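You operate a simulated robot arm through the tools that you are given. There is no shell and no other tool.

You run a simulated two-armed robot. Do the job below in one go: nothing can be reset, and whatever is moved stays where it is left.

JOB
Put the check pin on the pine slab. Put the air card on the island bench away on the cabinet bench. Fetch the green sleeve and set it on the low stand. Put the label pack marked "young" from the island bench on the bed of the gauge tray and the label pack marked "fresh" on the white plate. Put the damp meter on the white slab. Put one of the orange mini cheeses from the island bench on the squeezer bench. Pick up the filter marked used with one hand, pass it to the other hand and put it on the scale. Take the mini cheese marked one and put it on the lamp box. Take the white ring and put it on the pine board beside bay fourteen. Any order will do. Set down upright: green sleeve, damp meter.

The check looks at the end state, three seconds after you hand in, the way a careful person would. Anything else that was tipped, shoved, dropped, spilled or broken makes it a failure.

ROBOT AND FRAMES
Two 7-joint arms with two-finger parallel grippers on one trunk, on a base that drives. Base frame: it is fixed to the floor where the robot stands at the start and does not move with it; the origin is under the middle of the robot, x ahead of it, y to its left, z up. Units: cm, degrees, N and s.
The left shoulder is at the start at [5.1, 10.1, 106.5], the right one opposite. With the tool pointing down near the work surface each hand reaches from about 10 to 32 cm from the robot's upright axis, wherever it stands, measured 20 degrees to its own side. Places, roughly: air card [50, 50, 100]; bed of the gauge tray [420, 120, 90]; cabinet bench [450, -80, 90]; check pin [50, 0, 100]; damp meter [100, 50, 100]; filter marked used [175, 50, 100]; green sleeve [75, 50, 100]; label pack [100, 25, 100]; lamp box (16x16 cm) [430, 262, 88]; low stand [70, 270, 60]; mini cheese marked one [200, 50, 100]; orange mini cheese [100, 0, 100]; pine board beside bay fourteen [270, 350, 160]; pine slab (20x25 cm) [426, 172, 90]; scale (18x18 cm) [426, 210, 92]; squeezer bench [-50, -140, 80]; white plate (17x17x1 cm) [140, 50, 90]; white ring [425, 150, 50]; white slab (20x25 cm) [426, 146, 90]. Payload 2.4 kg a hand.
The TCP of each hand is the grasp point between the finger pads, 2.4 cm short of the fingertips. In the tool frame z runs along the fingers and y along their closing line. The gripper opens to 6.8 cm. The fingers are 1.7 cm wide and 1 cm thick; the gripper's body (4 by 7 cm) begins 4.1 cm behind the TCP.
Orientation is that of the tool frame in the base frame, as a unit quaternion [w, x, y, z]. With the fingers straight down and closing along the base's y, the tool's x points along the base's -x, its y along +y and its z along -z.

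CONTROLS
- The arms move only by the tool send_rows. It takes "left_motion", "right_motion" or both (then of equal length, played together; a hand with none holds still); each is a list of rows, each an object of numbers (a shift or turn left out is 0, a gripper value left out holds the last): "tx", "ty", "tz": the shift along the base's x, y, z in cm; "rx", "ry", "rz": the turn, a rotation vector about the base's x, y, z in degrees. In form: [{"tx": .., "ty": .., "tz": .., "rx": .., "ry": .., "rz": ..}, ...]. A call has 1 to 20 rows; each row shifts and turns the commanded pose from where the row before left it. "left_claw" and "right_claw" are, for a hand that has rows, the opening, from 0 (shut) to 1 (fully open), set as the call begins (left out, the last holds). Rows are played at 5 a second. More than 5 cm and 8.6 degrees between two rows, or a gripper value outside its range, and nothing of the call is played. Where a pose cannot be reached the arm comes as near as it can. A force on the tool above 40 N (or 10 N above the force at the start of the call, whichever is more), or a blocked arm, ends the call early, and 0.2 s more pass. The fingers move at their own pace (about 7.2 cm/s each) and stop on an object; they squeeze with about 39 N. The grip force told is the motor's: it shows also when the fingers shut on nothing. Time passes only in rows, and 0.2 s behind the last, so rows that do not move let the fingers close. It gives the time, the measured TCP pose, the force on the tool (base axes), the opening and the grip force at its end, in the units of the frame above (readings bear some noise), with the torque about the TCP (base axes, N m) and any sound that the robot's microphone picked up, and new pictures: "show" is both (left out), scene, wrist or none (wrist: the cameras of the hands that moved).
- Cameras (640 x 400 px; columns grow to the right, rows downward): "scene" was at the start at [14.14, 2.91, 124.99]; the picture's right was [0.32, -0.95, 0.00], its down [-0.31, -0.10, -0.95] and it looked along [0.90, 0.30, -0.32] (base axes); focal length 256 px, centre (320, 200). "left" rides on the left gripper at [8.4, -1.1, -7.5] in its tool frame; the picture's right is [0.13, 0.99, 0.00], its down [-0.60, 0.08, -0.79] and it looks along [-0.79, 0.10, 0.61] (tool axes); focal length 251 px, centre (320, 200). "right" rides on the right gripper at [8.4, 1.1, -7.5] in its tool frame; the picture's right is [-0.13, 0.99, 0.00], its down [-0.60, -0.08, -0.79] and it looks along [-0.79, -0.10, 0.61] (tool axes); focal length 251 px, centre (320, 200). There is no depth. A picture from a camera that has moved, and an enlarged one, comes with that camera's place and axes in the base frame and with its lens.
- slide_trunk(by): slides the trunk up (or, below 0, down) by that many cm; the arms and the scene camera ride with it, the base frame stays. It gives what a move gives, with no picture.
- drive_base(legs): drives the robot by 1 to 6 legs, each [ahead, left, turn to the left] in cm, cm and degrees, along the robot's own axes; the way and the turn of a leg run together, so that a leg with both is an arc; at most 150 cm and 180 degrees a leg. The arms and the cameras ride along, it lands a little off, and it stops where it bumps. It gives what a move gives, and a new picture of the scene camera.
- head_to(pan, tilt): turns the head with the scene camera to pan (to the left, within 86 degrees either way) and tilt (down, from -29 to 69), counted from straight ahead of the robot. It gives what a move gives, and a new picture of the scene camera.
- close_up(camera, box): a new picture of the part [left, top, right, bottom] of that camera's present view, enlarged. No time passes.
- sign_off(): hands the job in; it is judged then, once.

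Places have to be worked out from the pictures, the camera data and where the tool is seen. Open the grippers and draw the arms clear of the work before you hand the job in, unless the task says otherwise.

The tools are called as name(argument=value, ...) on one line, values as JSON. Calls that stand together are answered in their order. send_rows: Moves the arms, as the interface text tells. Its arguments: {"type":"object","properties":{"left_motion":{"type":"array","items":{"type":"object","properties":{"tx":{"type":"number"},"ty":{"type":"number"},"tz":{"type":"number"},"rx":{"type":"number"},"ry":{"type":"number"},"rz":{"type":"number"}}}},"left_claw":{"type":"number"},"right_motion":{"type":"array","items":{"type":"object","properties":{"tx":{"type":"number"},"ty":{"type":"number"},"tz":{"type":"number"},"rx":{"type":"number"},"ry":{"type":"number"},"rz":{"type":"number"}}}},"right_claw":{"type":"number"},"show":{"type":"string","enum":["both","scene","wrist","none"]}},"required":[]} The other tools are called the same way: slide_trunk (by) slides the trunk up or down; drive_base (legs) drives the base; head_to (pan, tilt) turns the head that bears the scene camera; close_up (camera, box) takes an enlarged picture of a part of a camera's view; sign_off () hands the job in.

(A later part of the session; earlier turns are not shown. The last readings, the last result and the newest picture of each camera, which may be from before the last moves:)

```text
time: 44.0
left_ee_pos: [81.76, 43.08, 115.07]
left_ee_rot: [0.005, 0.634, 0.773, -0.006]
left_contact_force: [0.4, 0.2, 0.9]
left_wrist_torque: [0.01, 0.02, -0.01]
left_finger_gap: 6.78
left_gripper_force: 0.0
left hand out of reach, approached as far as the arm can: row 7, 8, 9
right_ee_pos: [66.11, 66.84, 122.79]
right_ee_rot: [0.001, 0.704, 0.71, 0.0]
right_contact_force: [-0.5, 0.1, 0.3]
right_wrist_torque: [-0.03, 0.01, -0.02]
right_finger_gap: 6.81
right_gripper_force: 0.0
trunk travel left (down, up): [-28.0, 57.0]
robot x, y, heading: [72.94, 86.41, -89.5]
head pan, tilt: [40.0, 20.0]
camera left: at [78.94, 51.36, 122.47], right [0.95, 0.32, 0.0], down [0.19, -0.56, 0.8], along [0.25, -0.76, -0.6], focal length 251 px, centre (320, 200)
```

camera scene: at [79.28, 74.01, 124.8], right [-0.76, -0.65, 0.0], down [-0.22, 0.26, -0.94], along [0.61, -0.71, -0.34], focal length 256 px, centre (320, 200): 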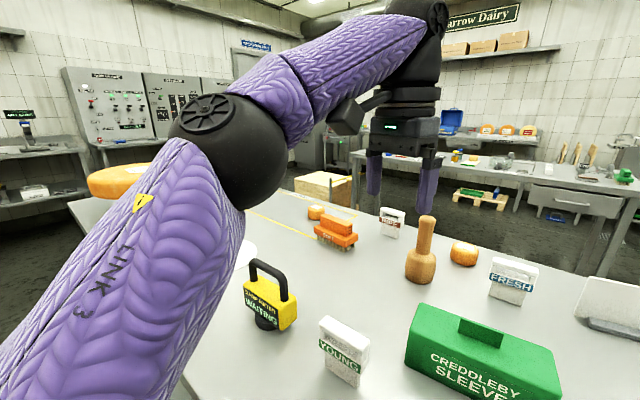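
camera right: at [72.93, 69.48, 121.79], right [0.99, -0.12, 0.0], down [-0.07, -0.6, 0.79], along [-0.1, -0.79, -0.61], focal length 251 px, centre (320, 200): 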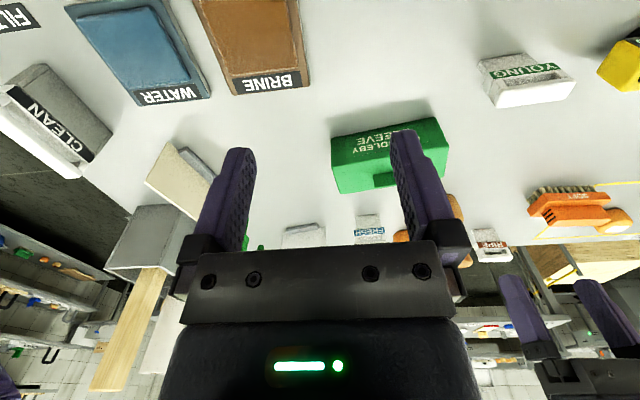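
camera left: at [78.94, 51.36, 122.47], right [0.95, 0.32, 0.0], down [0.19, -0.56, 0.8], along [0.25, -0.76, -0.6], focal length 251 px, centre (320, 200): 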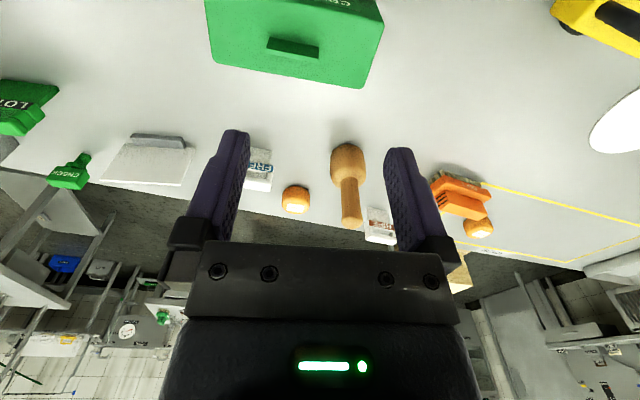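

The hand is near its reach limit at this height, but a lower hand should reach farther. I lower it to z≈104 and push forward to test.

send_rows(left_motion=[{"tz": -3, "tx": -0.4}, {"tz": -3, "tx": -0.4}, {"tz": -3, "tx": -0.4}, {"tz": -2, "ty": -1}, {"ty": -1}, {"ty": -1}], show="both")

```text
time: 45.4
left_ee_pos: [80.67, 40.18, 104.05]
left_ee_rot: [0.005, 0.634, 0.773, -0.006]
left_contact_force: [-0.5, -0.8, 0.2]
left_wrist_torque: [0.0, 0.03, -0.02]
left_finger_gap: 6.8
left_gripper_force: 0.1
right_ee_pos: [66.07, 66.9, 122.82]
right_ee_rot: [0.001, 0.704, 0.71, 0.0]
right_contact_force: [-0.2, 0.2, 0.0]
right_wrist_torque: [0.01, 0.02, 0.03]
right_finger_gap: 6.81
right_gripper_force: 0.0
trunk travel left (down, up): [-28.0, 57.0]
robot x, y, heading: [73.09, 86.33, -89.3]
head pan, tilt: [40.0, 20.0]
camera scene: at [79.27, 74.01, 124.8], right [-0.76, -0.65, 0.0], down [-0.22, 0.26, -0.94], along [0.61, -0.71, -0.34], focal length 256 px, centre (320, 200)
camera left: at [77.77, 48.38, 111.41], right [0.95, 0.32, 0.0], down [0.2, -0.56, 0.8], along [0.25, -0.76, -0.6], focal length 251 px, centre (320, 200)
```

scene: 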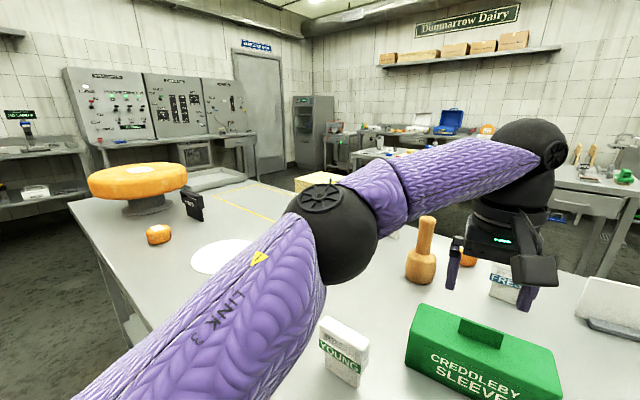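
left: 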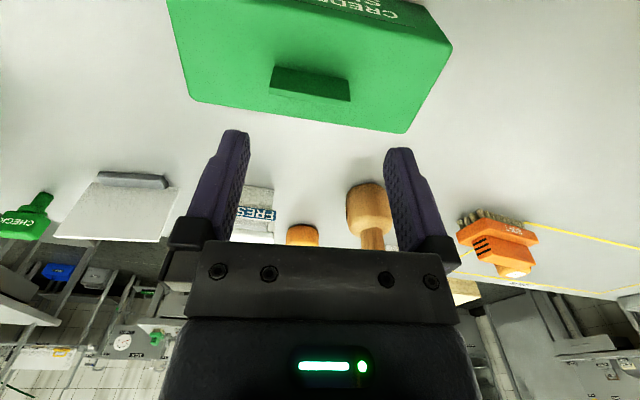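

The hand is right above the handle (center about (79.9, 40.05)), closing line aligned at ~11°. I shift slightly and lower to z≈98.3.

send_rows(left_motion=[{"tx": -0.75, "ty": -0.1}, {"tz": -2}, {"tz": -2}, {"tz": -1.7}, {}], show="both")

```text
time: 46.6
left_ee_pos: [79.58, 40.02, 98.25]
left_ee_rot: [0.005, 0.634, 0.773, -0.006]
left_contact_force: [0.5, -0.1, -0.2]
left_wrist_torque: [0.0, -0.02, -0.01]
left_finger_gap: 6.79
left_gripper_force: 0.1
right_ee_pos: [66.09, 66.93, 122.79]
right_ee_rot: [0.001, 0.704, 0.711, 0.0]
right_contact_force: [0.3, 0.2, -0.2]
right_wrist_torque: [0.0, 0.01, 0.0]
right_finger_gap: 6.78
right_gripper_force: 0.1
trunk travel left (down, up): [-28.0, 57.0]
robot x, y, heading: [73.3, 86.65, -89.5]
head pan, tilt: [40.0, 20.0]
camera scene: at [79.28, 74.01, 124.81], right [-0.76, -0.65, 0.0], down [-0.22, 0.26, -0.94], along [0.61, -0.71, -0.34], focal length 256 px, centre (320, 200)
camera left: at [76.76, 48.29, 105.66], right [0.95, 0.32, 0.0], down [0.2, -0.56, 0.8], along [0.26, -0.76, -0.6], focal length 251 px, centre (320, 200)
```

scene: 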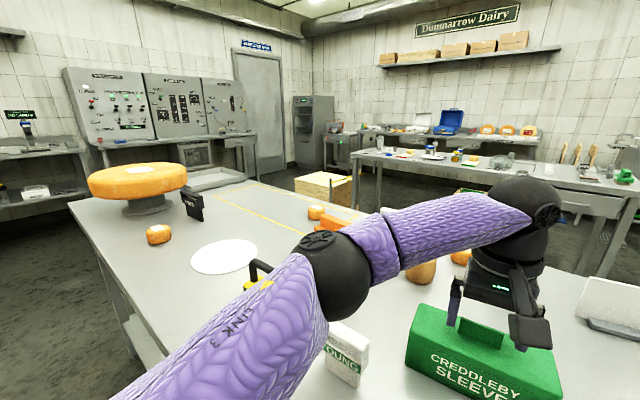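
left: 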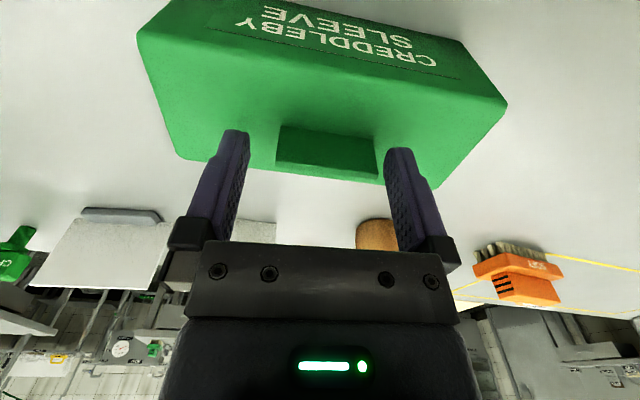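

The handle sits nearer the right finger by ~0.45 cm; I center on it, lower 0.5 cm and close.

send_rows(left_motion=[{"tx": 0.43, "ty": 0.1}, {"tz": -0.5}], show="none")

send_rows(left_motion=[{}, {}, {}, {}], left_claw=0, show="wrist")

```text
time: 47.2
left_ee_pos: [80.06, 40.2, 97.75]
left_ee_rot: [0.005, 0.634, 0.773, -0.006]
left_contact_force: [0.1, -0.4, 0.2]
left_wrist_torque: [0.06, 0.01, 0.01]
left_finger_gap: 6.8
left_gripper_force: 0.0
right_ee_pos: [66.09, 66.76, 122.81]
right_ee_rot: [0.001, 0.704, 0.71, 0.0]
right_contact_force: [-0.3, 0.4, 0.2]
right_wrist_torque: [0.02, -0.01, 0.04]
right_finger_gap: 6.81
right_gripper_force: 0.0
trunk travel left (down, up): [-28.0, 57.0]
robot x, y, heading: [73.21, 86.46, -89.3]
head pan, tilt: [40.0, 20.0]
```

```text
time: 48.2
left_ee_pos: [79.92, 40.28, 97.62]
left_ee_rot: [0.006, 0.634, 0.773, -0.006]
left_contact_force: [0.0, -0.5, 1.0]
left_wrist_torque: [-0.03, -0.06, 0.02]
left_finger_gap: 4.91
left_gripper_force: 38.9
right_ee_pos: [66.22, 66.83, 122.65]
right_ee_rot: [0.001, 0.704, 0.71, 0.0]
right_contact_force: [0.2, 0.6, 0.3]
right_wrist_torque: [0.0, 0.02, 0.0]
right_finger_gap: 6.78
right_gripper_force: 0.0
trunk travel left (down, up): [-28.0, 57.0]
robot x, y, heading: [72.93, 86.53, -89.2]
head pan, tilt: [40.0, 20.0]
camera left: at [77.23, 48.4, 105.17], right [0.95, 0.32, 0.0], down [0.2, -0.56, 0.8], along [0.26, -0.76, -0.6], focal length 251 px, centre (320, 200)
```

left: 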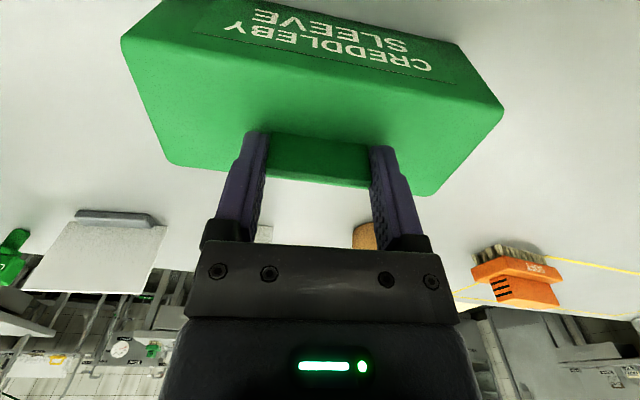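

The handle is gripped at 4.9 cm. I lift by raising the trunk, which lifts the elbow too.

slide_trunk(by=12)

close_up(camera="left", box=[0, 0, 640, 400])

```text
time: 49.7
left_ee_pos: [80.11, 40.13, 109.76]
left_ee_rot: [0.006, 0.634, 0.773, -0.005]
left_contact_force: [0.4, -0.3, -1.2]
left_wrist_torque: [-0.01, -0.02, -0.01]
left_finger_gap: 4.91
left_gripper_force: 39.0
right_ee_pos: [66.13, 66.91, 134.78]
right_ee_rot: [0.001, 0.704, 0.71, 0.0]
right_contact_force: [-0.2, -0.2, -0.2]
right_wrist_torque: [0.03, -0.01, 0.0]
right_finger_gap: 6.79
right_gripper_force: 0.2
trunk travel left (down, up): [-40.0, 45.0]
robot x, y, heading: [72.91, 86.41, -89.4]
head pan, tilt: [40.0, 20.0]
```

```text
1.00 times, centred on (320, 200) of left (not enlarged: the box is as wide or as high as the picture)
camera zoom: at [77.37, 48.34, 117.17], right [0.95, 0.32, 0.0], down [0.19, -0.56, 0.8], along [0.26, -0.76, -0.6], focal length 251 px, centre (320, 200)
```

zoom: 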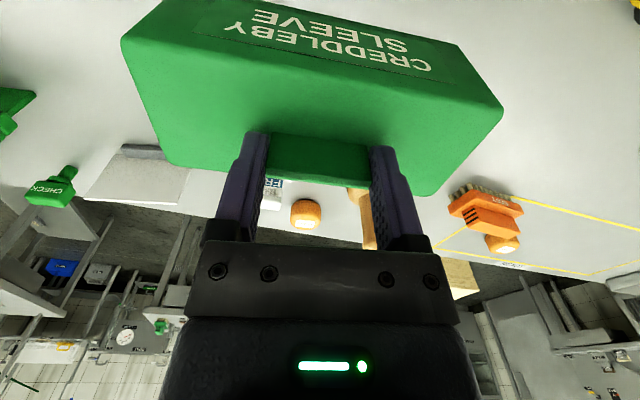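

The sleeve is lifted cleanly. I back off, turn to face the low stand, and look at it.

drive_base(legs=[[-50, 0, 0], [0, 0, 90], [0, 0, 90]])

head_to(pan=0, tilt=25)

```text
time: 60.2
left_ee_pos: [67.88, 183.6, 109.7]
left_ee_rot: [-0.006, 0.757, -0.653, -0.004]
left_contact_force: [0.4, -1.0, -0.2]
left_wrist_torque: [0.03, -0.04, -0.03]
left_finger_gap: 4.92
left_gripper_force: 39.1
right_ee_pos: [80.49, 156.1, 134.82]
right_ee_rot: [0.0, -0.693, 0.721, 0.002]
right_contact_force: [0.3, 0.0, -0.9]
right_wrist_torque: [0.02, 0.0, 0.01]
right_finger_gap: 6.79
right_gripper_force: 0.1
trunk travel left (down, up): [-40.0, 45.0]
robot x, y, heading: [72.0, 136.65, 87.7]
head pan, tilt: [40.0, 20.0]
camera scene: at [66.93, 147.37, 136.92], right [0.79, 0.61, 0.0], down [0.21, -0.27, -0.94], along [-0.57, 0.74, -0.34], focal length 256 px, centre (320, 200)
```

scene: 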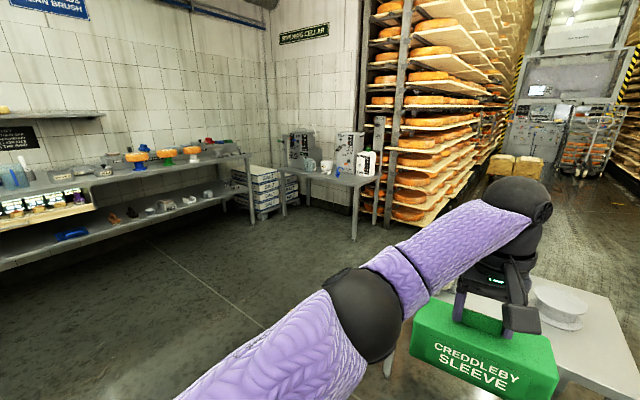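

```text
time: 61.3
left_ee_pos: [67.86, 183.51, 109.68]
left_ee_rot: [-0.005, 0.758, -0.653, -0.006]
left_contact_force: [0.8, 0.1, -0.3]
left_wrist_torque: [-0.03, 0.01, 0.03]
left_finger_gap: 4.91
left_gripper_force: 38.8
right_ee_pos: [80.56, 156.08, 134.81]
right_ee_rot: [0.0, -0.693, 0.721, 0.001]
right_contact_force: [-0.6, 0.1, -0.3]
right_wrist_torque: [0.02, -0.01, 0.03]
right_finger_gap: 6.82
right_gripper_force: 0.2
trunk travel left (down, up): [-40.0, 45.0]
robot x, y, heading: [72.38, 136.78, 87.9]
head pan, tilt: [0.0, 25.0]
camera scene: at [72.99, 149.21, 136.11], right [1.0, -0.04, 0.0], down [-0.02, -0.42, -0.91], along [0.04, 0.91, -0.42], focal length 256 px, centre (320, 200)
```

scene: 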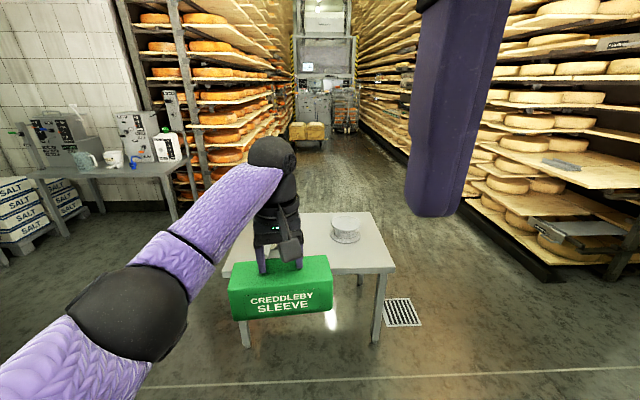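

The low stand's top spans about x 36–110, y 238–294 with a tub at (92, 268). I drive up so the sleeve is over its front left part, then view.

drive_base(legs=[[0, 6, 2], [67, 0, 0]])

head_to(pan=0, tilt=50)

```text
time: 65.5
left_ee_pos: [61.18, 250.21, 109.65]
left_ee_rot: [-0.006, 0.767, -0.642, -0.005]
left_contact_force: [0.2, 0.2, 0.9]
left_wrist_torque: [0.0, -0.03, -0.01]
left_finger_gap: 4.9
left_gripper_force: 39.0
right_ee_pos: [74.7, 223.19, 134.79]
right_ee_rot: [-0.001, -0.703, 0.712, 0.002]
right_contact_force: [0.0, -0.2, 0.4]
right_wrist_torque: [0.0, 0.01, 0.01]
right_finger_gap: 6.78
right_gripper_force: 0.1
trunk travel left (down, up): [-40.0, 45.0]
robot x, y, heading: [67.26, 203.79, 89.3]
head pan, tilt: [0.0, 25.0]
camera scene: at [67.26, 216.04, 136.11], right [1.0, -0.01, 0.0], down [-0.01, -0.42, -0.91], along [0.01, 0.91, -0.42], focal length 256 px, centre (320, 200)
```

scene: 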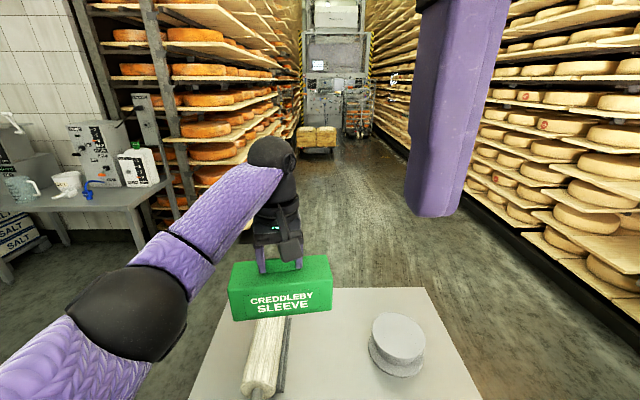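

```text
time: 66.4
left_ee_pos: [61.16, 250.13, 109.82]
left_ee_rot: [-0.005, 0.766, -0.642, -0.005]
left_contact_force: [0.4, 0.6, -0.4]
left_wrist_torque: [-0.05, 0.06, -0.02]
left_finger_gap: 4.92
left_gripper_force: 39.3
right_ee_pos: [74.68, 223.28, 134.76]
right_ee_rot: [0.0, -0.703, 0.712, 0.002]
right_contact_force: [-0.3, 0.6, -0.7]
right_wrist_torque: [0.0, 0.04, 0.01]
right_finger_gap: 6.77
right_gripper_force: 0.1
trunk travel left (down, up): [-40.0, 45.0]
robot x, y, heading: [66.95, 203.76, 89.4]
head pan, tilt: [0.0, 50.0]
camera scene: at [67.24, 214.49, 132.37], right [1.0, -0.01, 0.0], down [-0.01, -0.77, -0.64], along [0.01, 0.64, -0.77], focal length 256 px, centre (320, 200)
```

scene: 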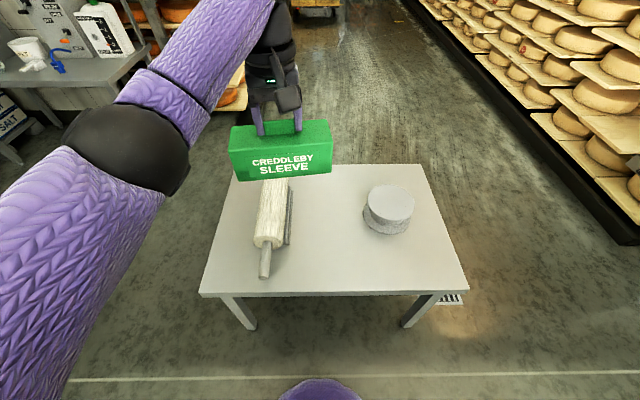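

The stand also holds a roller around x 49–58 and the tub at x 84–100, so the free gap is centered near x=71. I strafe right 10 and lower the trunk most of the way.

drive_base(legs=[[0, -10, 0]])

slide_trunk(by=-30)

head_to(pan=15, tilt=40)

```text
time: 67.6
left_ee_pos: [71.2, 250.11, 109.84]
left_ee_rot: [-0.005, 0.767, -0.642, -0.005]
left_contact_force: [0.8, -0.1, 0.1]
left_wrist_torque: [-0.02, 0.02, 0.04]
left_finger_gap: 4.95
left_gripper_force: 39.5
right_ee_pos: [84.83, 223.06, 134.62]
right_ee_rot: [-0.001, -0.703, 0.712, 0.002]
right_contact_force: [0.5, 0.1, 0.1]
right_wrist_torque: [-0.03, 0.04, -0.02]
right_finger_gap: 6.79
right_gripper_force: 0.1
trunk travel left (down, up): [-40.0, 45.0]
robot x, y, heading: [76.91, 203.75, 89.1]
head pan, tilt: [0.0, 50.0]
camera scene: at [77.43, 214.37, 132.36], right [1.0, -0.01, 0.0], down [-0.01, -0.77, -0.64], along [0.01, 0.64, -0.77], focal length 256 px, centre (320, 200)
```

scene: 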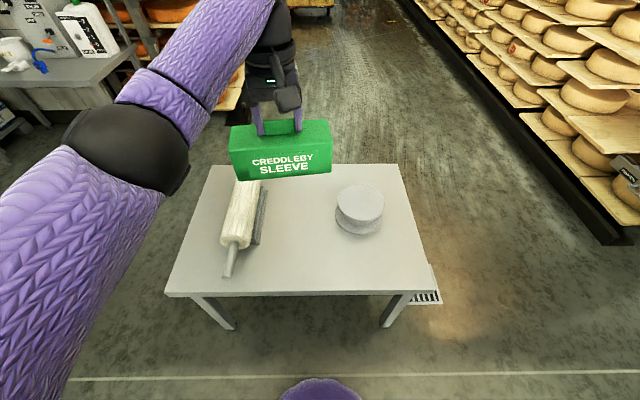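

```text
time: 70.6
left_ee_pos: [71.2, 250.01, 79.87]
left_ee_rot: [-0.006, 0.767, -0.642, -0.005]
left_contact_force: [0.3, 0.4, -0.8]
left_wrist_torque: [0.02, -0.04, -0.02]
left_finger_gap: 4.93
left_gripper_force: 39.1
right_ee_pos: [84.82, 228.77, 102.1]
right_ee_rot: [-0.052, -0.701, 0.709, -0.051]
right_contact_force: [-0.3, 0.3, 0.5]
right_wrist_torque: [-0.01, 0.03, 0.01]
right_finger_gap: 6.8
right_gripper_force: 0.1
trunk travel left (down, up): [-10.0, 75.0]
robot x, y, heading: [77.08, 203.59, 89.3]
head pan, tilt: [0.0, 50.0]
```

```text
time: 71.3
left_ee_pos: [71.12, 250.13, 79.76]
left_ee_rot: [-0.006, 0.767, -0.642, -0.006]
left_contact_force: [0.5, 0.0, -0.7]
left_wrist_torque: [0.01, -0.01, 0.01]
left_finger_gap: 4.94
left_gripper_force: 39.2
right_ee_pos: [84.63, 228.89, 102.17]
right_ee_rot: [-0.052, -0.701, 0.71, -0.051]
right_contact_force: [0.7, -0.7, -0.3]
right_wrist_torque: [0.01, 0.01, 0.01]
right_finger_gap: 6.8
right_gripper_force: 0.0
trunk travel left (down, up): [-10.0, 75.0]
robot x, y, heading: [77.3, 203.54, 89.3]
head pan, tilt: [15.0, 40.0]
camera scene: at [75.21, 222.01, 103.24], right [0.97, 0.25, 0.0], down [0.16, -0.62, -0.77], along [-0.19, 0.74, -0.64], focal length 256 px, centre (320, 200)
```

scene: 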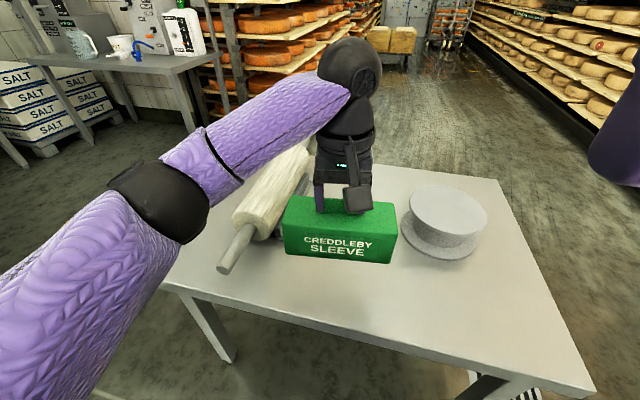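

The sleeve hangs between the roller and the tub with clear gaps. I lower it with the arm, the last part slowly.

send_rows(left_motion=[{"tz": -2.5}, {"tz": -2.5}, {"tz": -2.5}, {"tz": -1.2}, {}], show="scene")

```text
time: 72.5
left_ee_pos: [71.2, 250.05, 71.04]
left_ee_rot: [-0.005, 0.767, -0.642, -0.006]
left_contact_force: [-0.1, 0.0, -0.8]
left_wrist_torque: [0.04, 0.02, -0.01]
left_finger_gap: 4.91
left_gripper_force: 39.0
right_ee_pos: [84.67, 228.83, 102.19]
right_ee_rot: [-0.052, -0.7, 0.71, -0.051]
right_contact_force: [0.5, -0.7, 0.8]
right_wrist_torque: [0.0, -0.02, 0.02]
right_finger_gap: 6.83
right_gripper_force: 0.0
trunk travel left (down, up): [-10.0, 75.0]
robot x, y, heading: [77.26, 203.41, 89.4]
head pan, tilt: [15.0, 40.0]
camera scene: at [75.2, 222.01, 103.24], right [0.97, 0.25, 0.0], down [0.16, -0.62, -0.77], along [-0.19, 0.74, -0.64], focal length 256 px, centre (320, 200)
```

scene: 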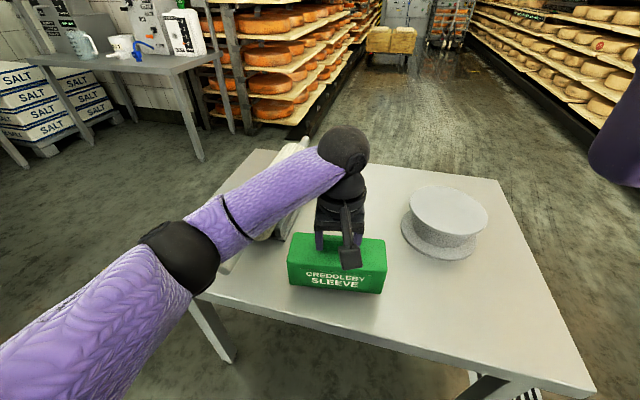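

The sleeve is about 1–2 cm above the stand. I shift it 2 cm inward and lower in small steps until contact.

send_rows(left_motion=[{"ty": 2}, {"tz": -0.4}, {"tz": -0.4}, {"tz": -0.3}, {"tz": -0.2}, {"tz": -0.2}, {}], show="scene")

```text
time: 74.2
left_ee_pos: [71.24, 252.1, 69.6]
left_ee_rot: [-0.005, 0.767, -0.642, -0.006]
left_contact_force: [1.0, 0.0, -1.0]
left_wrist_torque: [-0.02, 0.0, -0.01]
left_finger_gap: 4.94
left_gripper_force: 39.2
right_ee_pos: [84.65, 228.75, 102.13]
right_ee_rot: [-0.052, -0.701, 0.709, -0.051]
right_contact_force: [0.6, 0.6, -1.4]
right_wrist_torque: [0.02, -0.05, -0.01]
right_finger_gap: 6.8
right_gripper_force: 0.0
trunk travel left (down, up): [-10.0, 75.0]
robot x, y, heading: [77.54, 203.54, 89.1]
head pan, tilt: [15.0, 40.0]
camera scene: at [75.21, 222.01, 103.24], right [0.97, 0.25, 0.0], down [0.16, -0.62, -0.77], along [-0.19, 0.74, -0.64], focal length 256 px, centre (320, 200)
```

scene: 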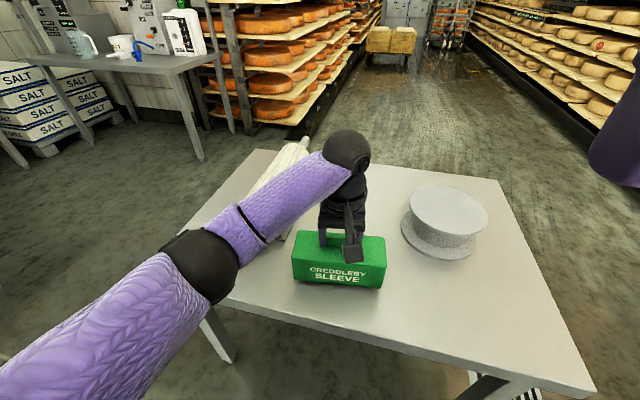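

No contact yet; I keep lowering in 0.2 cm steps.

send_rows(left_motion=[{"tz": -0.2}, {"tz": -0.2}, {"tz": -0.2}, {"tz": -0.2}, {"tz": -0.2}, {"tz": -0.2}, {"tz": -0.2}], show="scene")

```text
time: 75.8
left_ee_pos: [71.18, 252.08, 68.17]
left_ee_rot: [-0.006, 0.767, -0.642, -0.006]
left_contact_force: [0.5, -0.6, -0.9]
left_wrist_torque: [0.02, 0.01, 0.01]
left_finger_gap: 4.92
left_gripper_force: 38.9
right_ee_pos: [84.7, 228.79, 102.05]
right_ee_rot: [-0.052, -0.702, 0.709, -0.05]
right_contact_force: [0.2, -0.2, 0.1]
right_wrist_torque: [0.0, 0.0, 0.0]
right_finger_gap: 6.8
right_gripper_force: 0.1
trunk travel left (down, up): [-10.0, 75.0]
robot x, y, heading: [77.21, 203.81, 89.4]
head pan, tilt: [15.0, 40.0]
camera scene: at [75.21, 222.01, 103.24], right [0.97, 0.25, 0.0], down [0.16, -0.62, -0.77], along [-0.19, 0.74, -0.64], focal length 256 px, centre (320, 200)
```

scene: 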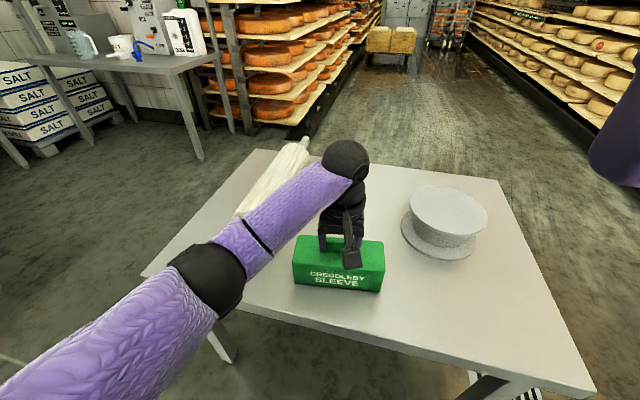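

Still free; I continue downward carefully.

send_rows(left_motion=[{"tz": -0.2}, {"tz": -0.2}, {"tz": -0.2}, {"tz": -0.2}, {"tz": -0.2}, {"tz": -0.2}], show="none")

close_up(camera="scene", box=[240, 200, 440, 325])

```text
time: 77.2
left_ee_pos: [71.2, 252.08, 67.35]
left_ee_rot: [-0.009, 0.767, -0.642, -0.008]
left_contact_force: [-0.4, -5.0, 20.8]
left_wrist_torque: [-0.9, 0.38, 0.07]
left_finger_gap: 4.96
left_gripper_force: 39.0
right_ee_pos: [84.73, 228.58, 102.14]
right_ee_rot: [-0.053, -0.701, 0.709, -0.051]
right_contact_force: [0.0, 0.0, -0.3]
right_wrist_torque: [0.03, -0.02, 0.0]
right_finger_gap: 6.79
right_gripper_force: 0.1
trunk travel left (down, up): [-10.0, 75.0]
robot x, y, heading: [77.26, 203.32, 89.2]
head pan, tilt: [15.0, 40.0]
stopped in row 6 (left hand): the force on the tool passed its limit at 42 N (the readings are from after the stop); the commanded pose is now the measured one
```

```text
3.20 times, centred on (340, 262) of scene
camera zoom: at [75.22, 221.85, 103.25], right [0.97, 0.25, 0.0], down [0.16, -0.62, -0.77], along [-0.19, 0.74, -0.64], focal length 818 px, centre (256, 0)
```

zoom: 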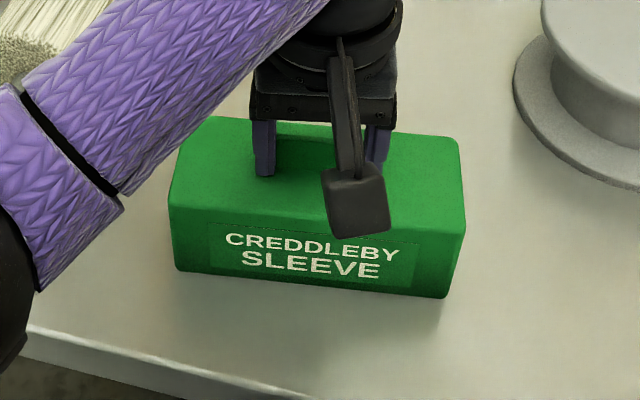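

The sleeve touched down (21 N upward). I relieve the pressure slightly and open the fingers.

send_rows(left_motion=[{"tz": 0.2}], show="none")

send_rows(left_motion=[{}, {}, {}], left_claw=1, show="wrist")

```text
time: 77.6
left_ee_pos: [71.16, 252.06, 67.26]
left_ee_rot: [-0.009, 0.767, -0.642, -0.006]
left_contact_force: [1.3, -1.7, 7.0]
left_wrist_torque: [0.03, -0.04, -0.02]
left_finger_gap: 4.93
left_gripper_force: 39.2
right_ee_pos: [84.74, 228.8, 102.05]
right_ee_rot: [-0.052, -0.701, 0.71, -0.05]
right_contact_force: [0.9, -1.0, 0.1]
right_wrist_torque: [-0.03, 0.04, -0.02]
right_finger_gap: 6.8
right_gripper_force: 0.1
trunk travel left (down, up): [-10.0, 75.0]
robot x, y, heading: [77.11, 203.8, 89.1]
head pan, tilt: [15.0, 40.0]
```

```text
time: 78.4
left_ee_pos: [71.1, 252.12, 67.31]
left_ee_rot: [-0.007, 0.766, -0.642, -0.006]
left_contact_force: [0.5, -0.9, 1.2]
left_wrist_torque: [-0.01, 0.03, 0.01]
left_finger_gap: 6.76
left_gripper_force: 0.1
right_ee_pos: [84.8, 228.76, 102.21]
right_ee_rot: [-0.053, -0.701, 0.709, -0.051]
right_contact_force: [-0.8, 0.3, 0.1]
right_wrist_torque: [-0.01, -0.05, 0.0]
right_finger_gap: 6.79
right_gripper_force: 0.1
trunk travel left (down, up): [-10.0, 75.0]
robot x, y, heading: [77.32, 203.67, 89.3]
head pan, tilt: [15.0, 40.0]
camera left: at [73.67, 243.96, 74.71], right [-0.95, -0.3, -0.01], down [-0.18, 0.56, 0.8], along [-0.24, 0.77, -0.59], focal length 251 px, centre (320, 200)
```

left: 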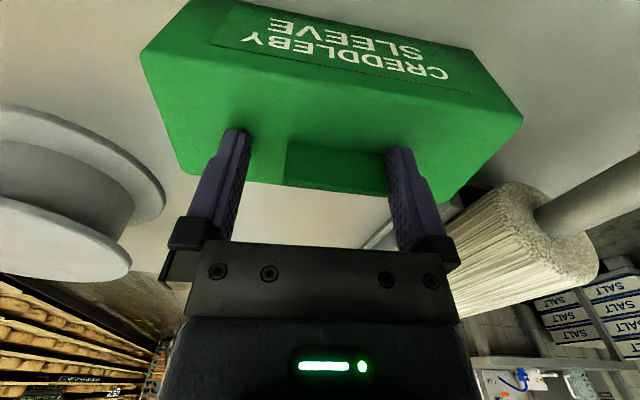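

Released and standing flat. I raise the trunk straight up, then drive back to the island facing it near x≈102 for the damp meter and the YOUNG pack.

slide_trunk(by=36)

drive_base(legs=[[-55, 0, 0], [0, 0, -90], [0, 0, -90], [0, 25, 0]])

head_to(pan=0, tilt=45)

```text
time: 81.9
left_ee_pos: [71.21, 252.1, 103.38]
left_ee_rot: [-0.009, 0.766, -0.642, -0.005]
left_contact_force: [-0.2, 0.0, 0.3]
left_wrist_torque: [0.0, 0.0, -0.02]
left_finger_gap: 6.82
left_gripper_force: 0.0
right_ee_pos: [84.75, 228.73, 138.17]
right_ee_rot: [-0.052, -0.701, 0.71, -0.051]
right_contact_force: [-0.1, -0.1, 0.2]
right_wrist_torque: [0.01, -0.03, 0.0]
right_finger_gap: 6.82
right_gripper_force: 0.1
trunk travel left (down, up): [-46.0, 39.0]
robot x, y, heading: [77.2, 203.26, 89.4]
head pan, tilt: [15.0, 40.0]
```

```text
time: 94.1
left_ee_pos: [106.34, 99.22, 103.33]
left_ee_rot: [0.007, 0.649, 0.761, -0.008]
left_contact_force: [0.6, -0.1, -0.7]
left_wrist_torque: [0.03, 0.04, -0.01]
left_finger_gap: 6.8
left_gripper_force: 0.0
right_ee_pos: [93.16, 122.74, 138.18]
right_ee_rot: [-0.051, 0.716, 0.695, 0.053]
right_contact_force: [-0.6, 0.3, -0.2]
right_wrist_torque: [-0.04, 0.02, -0.01]
right_finger_gap: 6.8
right_gripper_force: 0.0
trunk travel left (down, up): [-46.0, 39.0]
robot x, y, heading: [100.96, 147.68, -91.6]
head pan, tilt: [15.0, 40.0]
camera scene: at [103.14, 137.05, 139.82], right [-0.97, -0.23, 0.0], down [-0.15, 0.63, -0.77], along [0.18, -0.75, -0.64], focal length 256 px, centre (320, 200)
```

scene: 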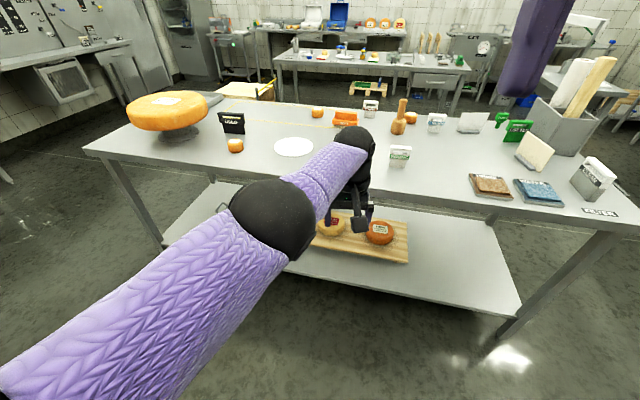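

```text
time: 94.9
left_ee_pos: [106.21, 99.18, 103.45]
left_ee_rot: [0.007, 0.648, 0.761, -0.008]
left_contact_force: [0.3, 0.5, -0.4]
left_wrist_torque: [0.0, 0.03, -0.05]
left_finger_gap: 6.8
left_gripper_force: 0.0
right_ee_pos: [93.24, 122.77, 138.21]
right_ee_rot: [-0.051, 0.715, 0.695, 0.054]
right_contact_force: [0.3, 0.5, -1.4]
right_wrist_torque: [0.05, -0.01, 0.0]
right_finger_gap: 6.79
right_gripper_force: 0.1
trunk travel left (down, up): [-46.0, 39.0]
robot x, y, heading: [101.14, 147.75, -91.6]
head pan, tilt: [0.0, 45.0]
camera scene: at [100.87, 137.2, 139.09], right [-1.0, 0.03, 0.0], down [0.02, 0.71, -0.71], along [-0.02, -0.71, -0.71], focal length 256 px, centre (320, 200)
```

scene: 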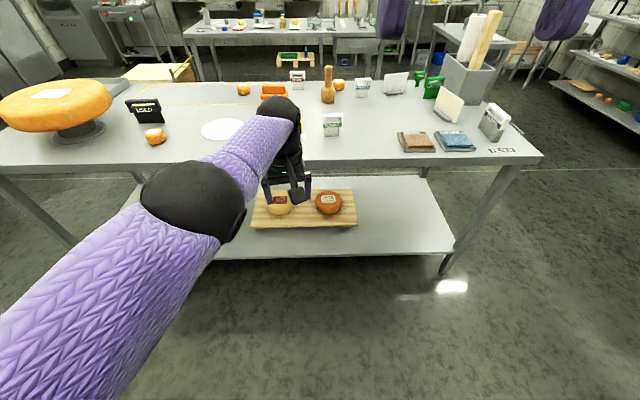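

I bring the left hand up and back into a carrying pose, level the right hand, then lower the trunk to its starting height and approach.

send_rows(left_motion=[{"tz": 4.5, "ty": 3.5, "tx": 1.5}, {"tz": 4.5, "ty": 3.5, "tx": 1.5}, {"tz": 4.5, "ty": 3.5, "tx": 1.5}, {"tz": 4.5, "ty": 3.5, "tx": 1.5}, {"tz": 4.5, "ty": 3.5, "tx": 1.5}, {"tz": 4.5, "ty": 3.5, "tx": 1.5}], right_motion=[{"rx": 6, "tz": -1, "ty": -1}, {"tz": -1, "ty": -1}, {"tz": -1, "ty": -1}, {"tz": -1, "ty": -1}, {"tz": -1, "ty": -1}, {"tz": -1, "ty": -1}], show="none")

slide_trunk(by=-16)

drive_base(legs=[[55, 0, 1.5]])

head_to(pan=0, tilt=58)

```text
refused: row 1 steps farther than a row can; nothing moved
```

```text
time: 96.7
left_ee_pos: [106.21, 98.97, 84.65]
left_ee_rot: [-0.012, 0.649, 0.761, 0.015]
left_contact_force: [-0.6, 0.2, -0.2]
left_wrist_torque: [-0.02, -0.01, -0.02]
left_finger_gap: 6.8
left_gripper_force: 0.0
right_ee_pos: [93.23, 122.78, 122.09]
right_ee_rot: [-0.049, 0.716, 0.694, 0.054]
right_contact_force: [-0.4, 0.1, -0.2]
right_wrist_torque: [0.03, 0.0, 0.04]
right_finger_gap: 6.8
right_gripper_force: 0.1
trunk travel left (down, up): [-30.0, 55.0]
robot x, y, heading: [100.78, 147.9, -91.6]
head pan, tilt: [0.0, 45.0]
```

```text
time: 98.8
left_ee_pos: [106.12, 68.91, 84.67]
left_ee_rot: [-0.027, 0.649, 0.76, 0.026]
left_contact_force: [3.8, 16.4, 9.0]
left_wrist_torque: [-0.69, 0.47, -0.58]
left_finger_gap: 6.31
left_gripper_force: 0.1
right_ee_pos: [93.01, 91.8, 122.06]
right_ee_rot: [-0.051, 0.71, 0.701, 0.052]
right_contact_force: [0.2, -0.4, 0.3]
right_wrist_torque: [0.01, 0.04, 0.0]
right_finger_gap: 6.81
right_gripper_force: 0.1
trunk travel left (down, up): [-30.0, 55.0]
robot x, y, heading: [100.41, 116.6, -91.1]
head pan, tilt: [0.0, 45.0]
stopped in leg 1: the force on the tool passed its limit at 174 N (the readings are from after the stop); the commanded pose is now the measured one
camera scene: at [100.46, 103.93, 122.99], right [-1.0, 0.01, 0.0], down [0.01, 0.71, -0.71], along [-0.01, -0.71, -0.71], focal length 256 px, centre (320, 200)
```

scene: 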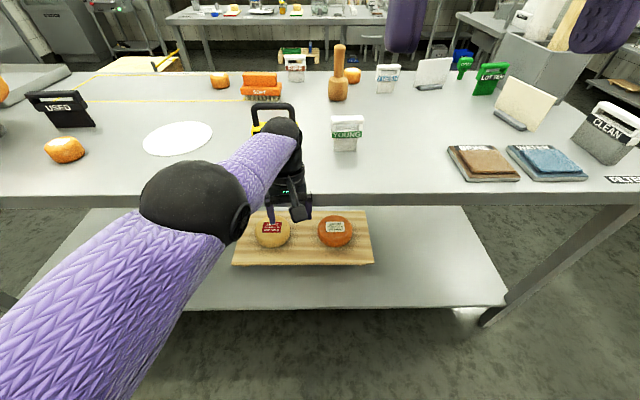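

```text
time: 99.6
left_ee_pos: [106.12, 68.99, 84.48]
left_ee_rot: [-0.026, 0.649, 0.76, 0.025]
left_contact_force: [4.4, 20.1, 4.4]
left_wrist_torque: [-0.79, 0.33, -0.8]
left_finger_gap: 6.27
left_gripper_force: 0.1
right_ee_pos: [93.08, 91.86, 122.08]
right_ee_rot: [-0.05, 0.71, 0.701, 0.052]
right_contact_force: [0.3, 0.4, 0.6]
right_wrist_torque: [-0.01, 0.0, 0.0]
right_finger_gap: 6.81
right_gripper_force: 0.0
trunk travel left (down, up): [-30.0, 55.0]
robot x, y, heading: [100.63, 116.72, -90.6]
head pan, tilt: [0.0, 58.0]
camera scene: at [100.46, 105.17, 121.28], right [-1.0, 0.01, 0.0], down [0.01, 0.85, -0.53], along [-0.01, -0.53, -0.85], focal length 256 px, centre (320, 200)
```

scene: 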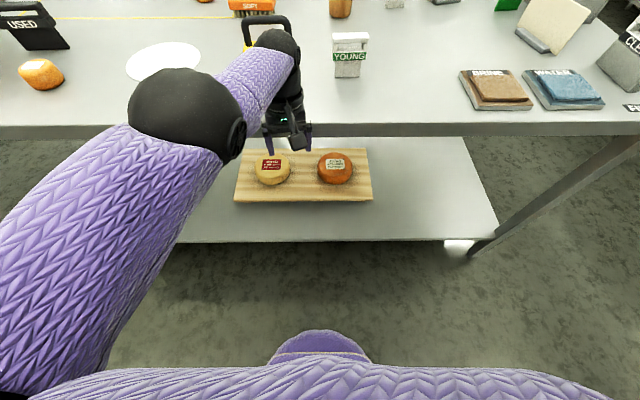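

My first call was refused for too-long rows, and the low left hand bumped the bench edge; the items appear unmoved. I back off and then raise the hand with smaller rows.

drive_base(legs=[[-20, 0, 0]])

```text
time: 101.2
left_ee_pos: [106.44, 88.64, 84.48]
left_ee_rot: [-0.027, 0.648, 0.76, 0.026]
left_contact_force: [0.7, -0.1, 1.0]
left_wrist_torque: [0.01, 0.01, -0.01]
left_finger_gap: 6.8
left_gripper_force: 0.0
right_ee_pos: [93.3, 111.36, 122.02]
right_ee_rot: [-0.052, 0.709, 0.702, 0.054]
right_contact_force: [0.1, 0.1, -0.8]
right_wrist_torque: [-0.02, 0.02, 0.0]
right_finger_gap: 6.8
right_gripper_force: 0.1
trunk travel left (down, up): [-30.0, 55.0]
robot x, y, heading: [100.7, 136.83, -90.3]
head pan, tilt: [0.0, 58.0]
camera scene: at [100.64, 124.83, 121.26], right [-1.0, 0.01, 0.0], down [0.01, 0.85, -0.53], along [0.0, -0.53, -0.85], focal length 256 px, centre (320, 200)
```

scene: 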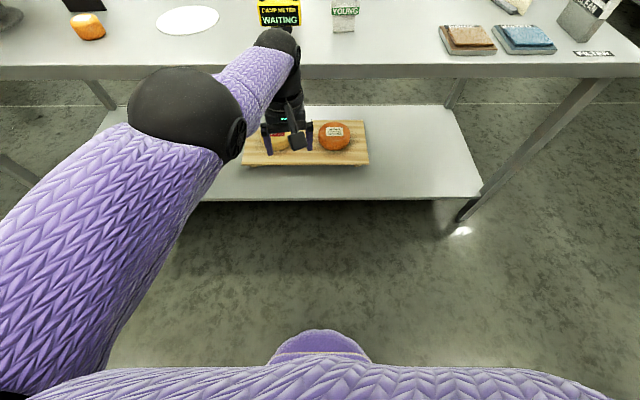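

The bench items look unmoved. I raise and retract the left hand with legal rows and level both tools.

send_rows(left_motion=[{"tz": 3.2, "ty": 2, "tx": 1}, {"tz": 3.2, "ty": 2, "tx": 1}, {"tz": 3.2, "ty": 2, "tx": 1}, {"tz": 3.2, "ty": 2, "tx": 1}, {"tz": 3.2, "ty": 2, "tx": 1}, {"tz": 3.2, "ty": 2, "tx": 1}, {"tz": 3.2, "ty": 2, "tx": 1}, {"tz": 3.2, "ty": 2, "tx": 1}, {"tz": 3.2, "ty": 2, "tx": 1, "rx": -4.3}, {"tz": 3.2, "ty": 2, "tx": 1}], right_motion=[{"tz": -0.4}, {"tz": -0.4}, {"tz": -0.4}, {"tz": -0.4}, {"tz": -0.4}, {"tz": -0.4}, {"tz": -0.4}, {"tz": -0.4}, {"rx": -4.2}, {"rx": -4.2}], show="scene")

```text
time: 103.3
left_ee_pos: [112.43, 91.87, 113.72]
left_ee_rot: [-0.002, 0.648, 0.762, -0.004]
left_contact_force: [-0.7, -0.4, -0.7]
left_wrist_torque: [0.04, -0.01, -0.02]
left_finger_gap: 6.81
left_gripper_force: 0.0
left hand out of reach, approached as far as the arm can: row 1, 2, 3, 4, 5, 6, 7, 8, 9
right_ee_pos: [93.22, 111.29, 118.89]
right_ee_rot: [0.001, 0.711, 0.703, 0.002]
right_contact_force: [-0.7, -0.8, 0.4]
right_wrist_torque: [0.05, -0.02, -0.04]
right_finger_gap: 6.79
right_gripper_force: 0.1
trunk travel left (down, up): [-30.0, 55.0]
robot x, y, heading: [100.92, 136.7, -90.4]
head pan, tilt: [0.0, 58.0]
camera scene: at [100.64, 124.72, 121.24], right [-1.0, 0.01, 0.0], down [0.01, 0.85, -0.53], along [0.0, -0.53, -0.85], focal length 256 px, centre (320, 200)
```

scene: 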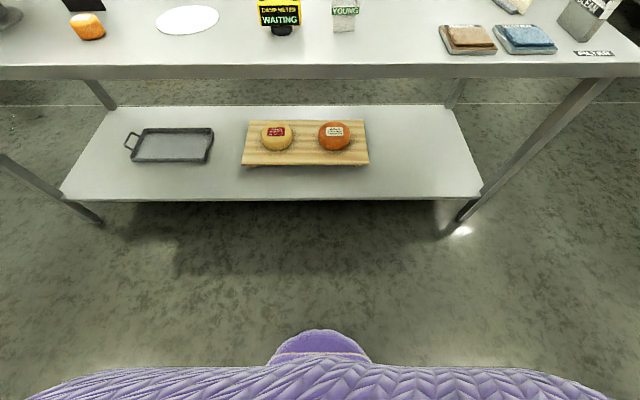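

Both hands are level and high. I retract the left hand a bit more before approaching.

send_rows(left_motion=[{"ty": 3}, {"ty": 3}, {"ty": 3}, {"ty": 3}, {"tz": 2}], show="none")

```text
time: 104.5
left_ee_pos: [112.54, 104.11, 115.83]
left_ee_rot: [-0.002, 0.649, 0.761, -0.003]
left_contact_force: [0.5, 0.5, 0.3]
left_wrist_torque: [0.02, 0.0, 0.01]
left_finger_gap: 6.79
left_gripper_force: 0.0
right_ee_pos: [93.21, 111.48, 118.85]
right_ee_rot: [0.001, 0.711, 0.703, 0.002]
right_contact_force: [-0.1, -0.4, 0.1]
right_wrist_torque: [-0.04, 0.0, -0.03]
right_finger_gap: 6.8
right_gripper_force: 0.1
trunk travel left (down, up): [-30.0, 55.0]
robot x, y, heading: [100.5, 136.88, -90.7]
head pan, tilt: [0.0, 58.0]
```

Now I drive up to the bench (axis to y≈90).

drive_base(legs=[[46, 0, 0.5]])

close_up(camera="right", box=[0, 0, 640, 400])

close_up(camera="left", box=[0, 0, 640, 400])

```text
time: 107.4
left_ee_pos: [113.13, 56.98, 115.85]
left_ee_rot: [-0.002, 0.642, 0.767, -0.004]
left_contact_force: [-0.8, 0.2, 0.2]
left_wrist_torque: [0.02, 0.0, 0.04]
left_finger_gap: 6.8
left_gripper_force: 0.0
right_ee_pos: [93.69, 64.13, 118.85]
right_ee_rot: [0.001, 0.704, 0.71, 0.003]
right_contact_force: [0.5, 0.2, 0.6]
right_wrist_torque: [0.03, 0.01, 0.0]
right_finger_gap: 6.79
right_gripper_force: 0.1
trunk travel left (down, up): [-30.0, 55.0]
robot x, y, heading: [100.73, 89.19, -89.4]
head pan, tilt: [0.0, 58.0]
camera scene: at [100.92, 77.58, 121.25], right [-1.0, -0.01, 0.0], down [-0.01, 0.85, -0.53], along [0.01, -0.53, -0.85], focal length 256 px, centre (320, 200)
```

scene: 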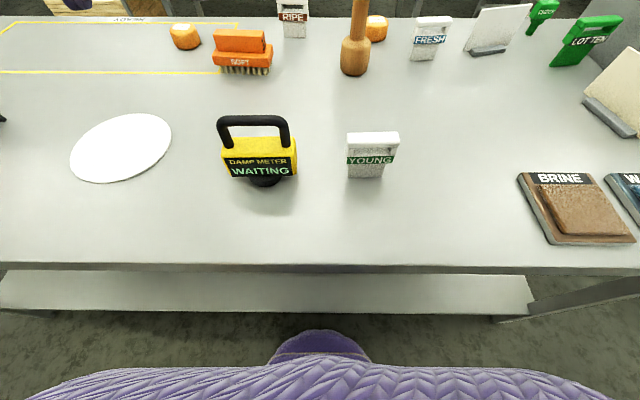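

```text
1.00 times, centred on (320, 200) of right (not enlarged: the box is as wide or as high as the picture)
camera zoom: at [94.83, 72.58, 126.52], right [0.99, -0.12, 0.0], down [-0.08, -0.61, 0.79], along [-0.09, -0.79, -0.61], focal length 251 px, centre (320, 200)
```

zoom: 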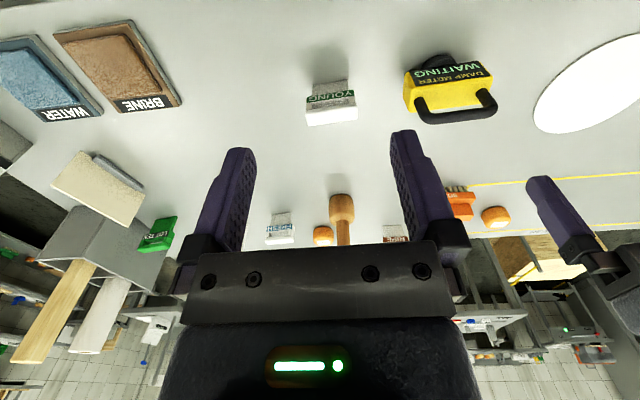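

```text
1.00 times, centred on (320, 200) of left (not enlarged: the box is as wide or as high as the picture)
camera zoom: at [110.57, 65.2, 123.43], right [0.95, 0.3, -0.01], down [0.19, -0.58, 0.79], along [0.24, -0.76, -0.61], focal length 251 px, centre (320, 200)
```

zoom: 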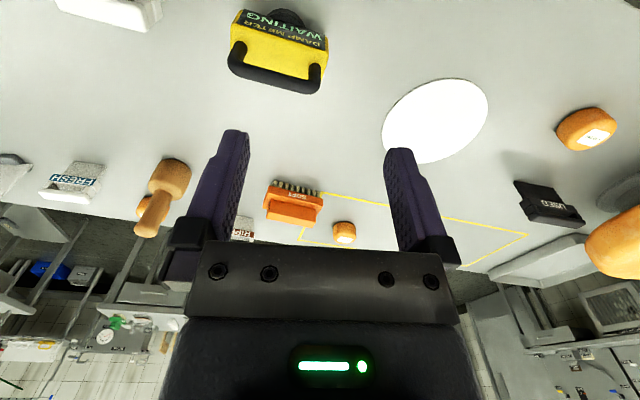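

All items are undisturbed. I enlarge the YOUNG pack and damp meter to plan grips.

close_up(camera="scene", box=[200, 90, 440, 240])

close_up(camera="right", box=[270, 40, 510, 190])

close_up(camera="left", box=[180, 0, 380, 125])

```text
2.67 times, centred on (320, 165) of scene
camera zoom: at [100.92, 77.58, 121.25], right [-1.0, -0.01, 0.0], down [-0.01, 0.85, -0.53], along [0.01, -0.53, -0.85], focal length 681 px, centre (320, 293)
```

zoom: 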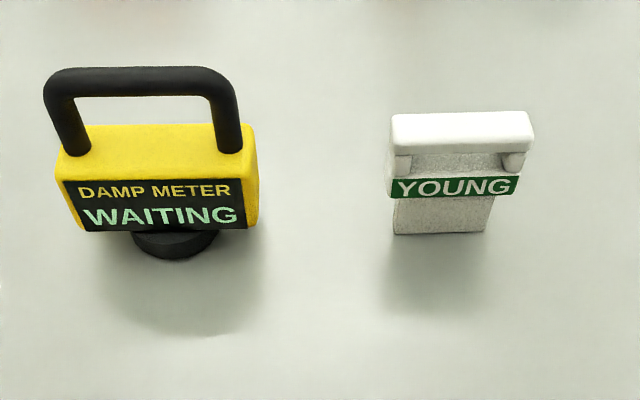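

```text
2.67 times, centred on (390, 115) of right
camera zoom: at [94.83, 72.58, 126.52], right [0.99, -0.12, 0.0], down [-0.08, -0.61, 0.79], along [-0.09, -0.79, -0.61], focal length 670 px, centre (133, 427)
```

zoom: 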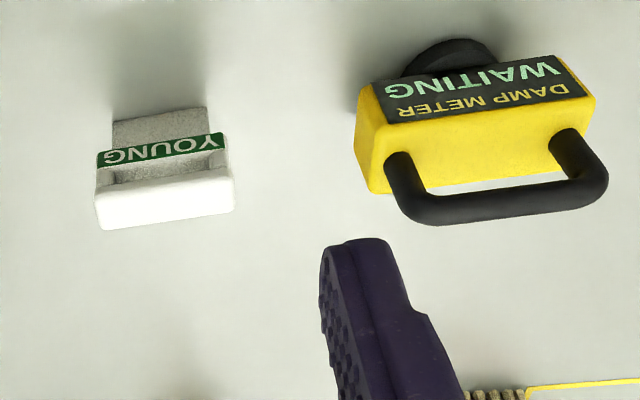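

```text
3.20 times, centred on (280, 62) of left
camera zoom: at [110.57, 65.2, 123.43], right [0.95, 0.3, -0.01], down [0.19, -0.58, 0.79], along [0.24, -0.76, -0.61], focal length 805 px, centre (448, 640)
```

zoom: 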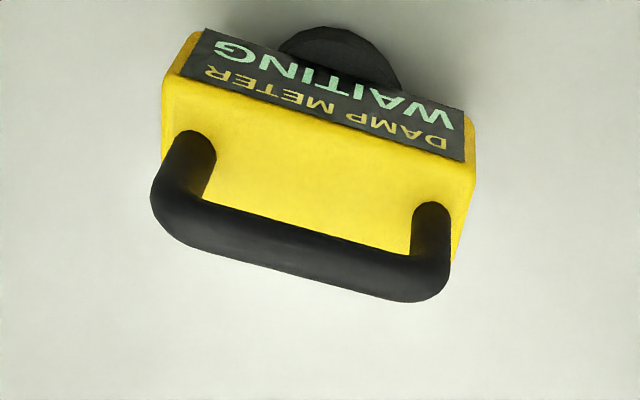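

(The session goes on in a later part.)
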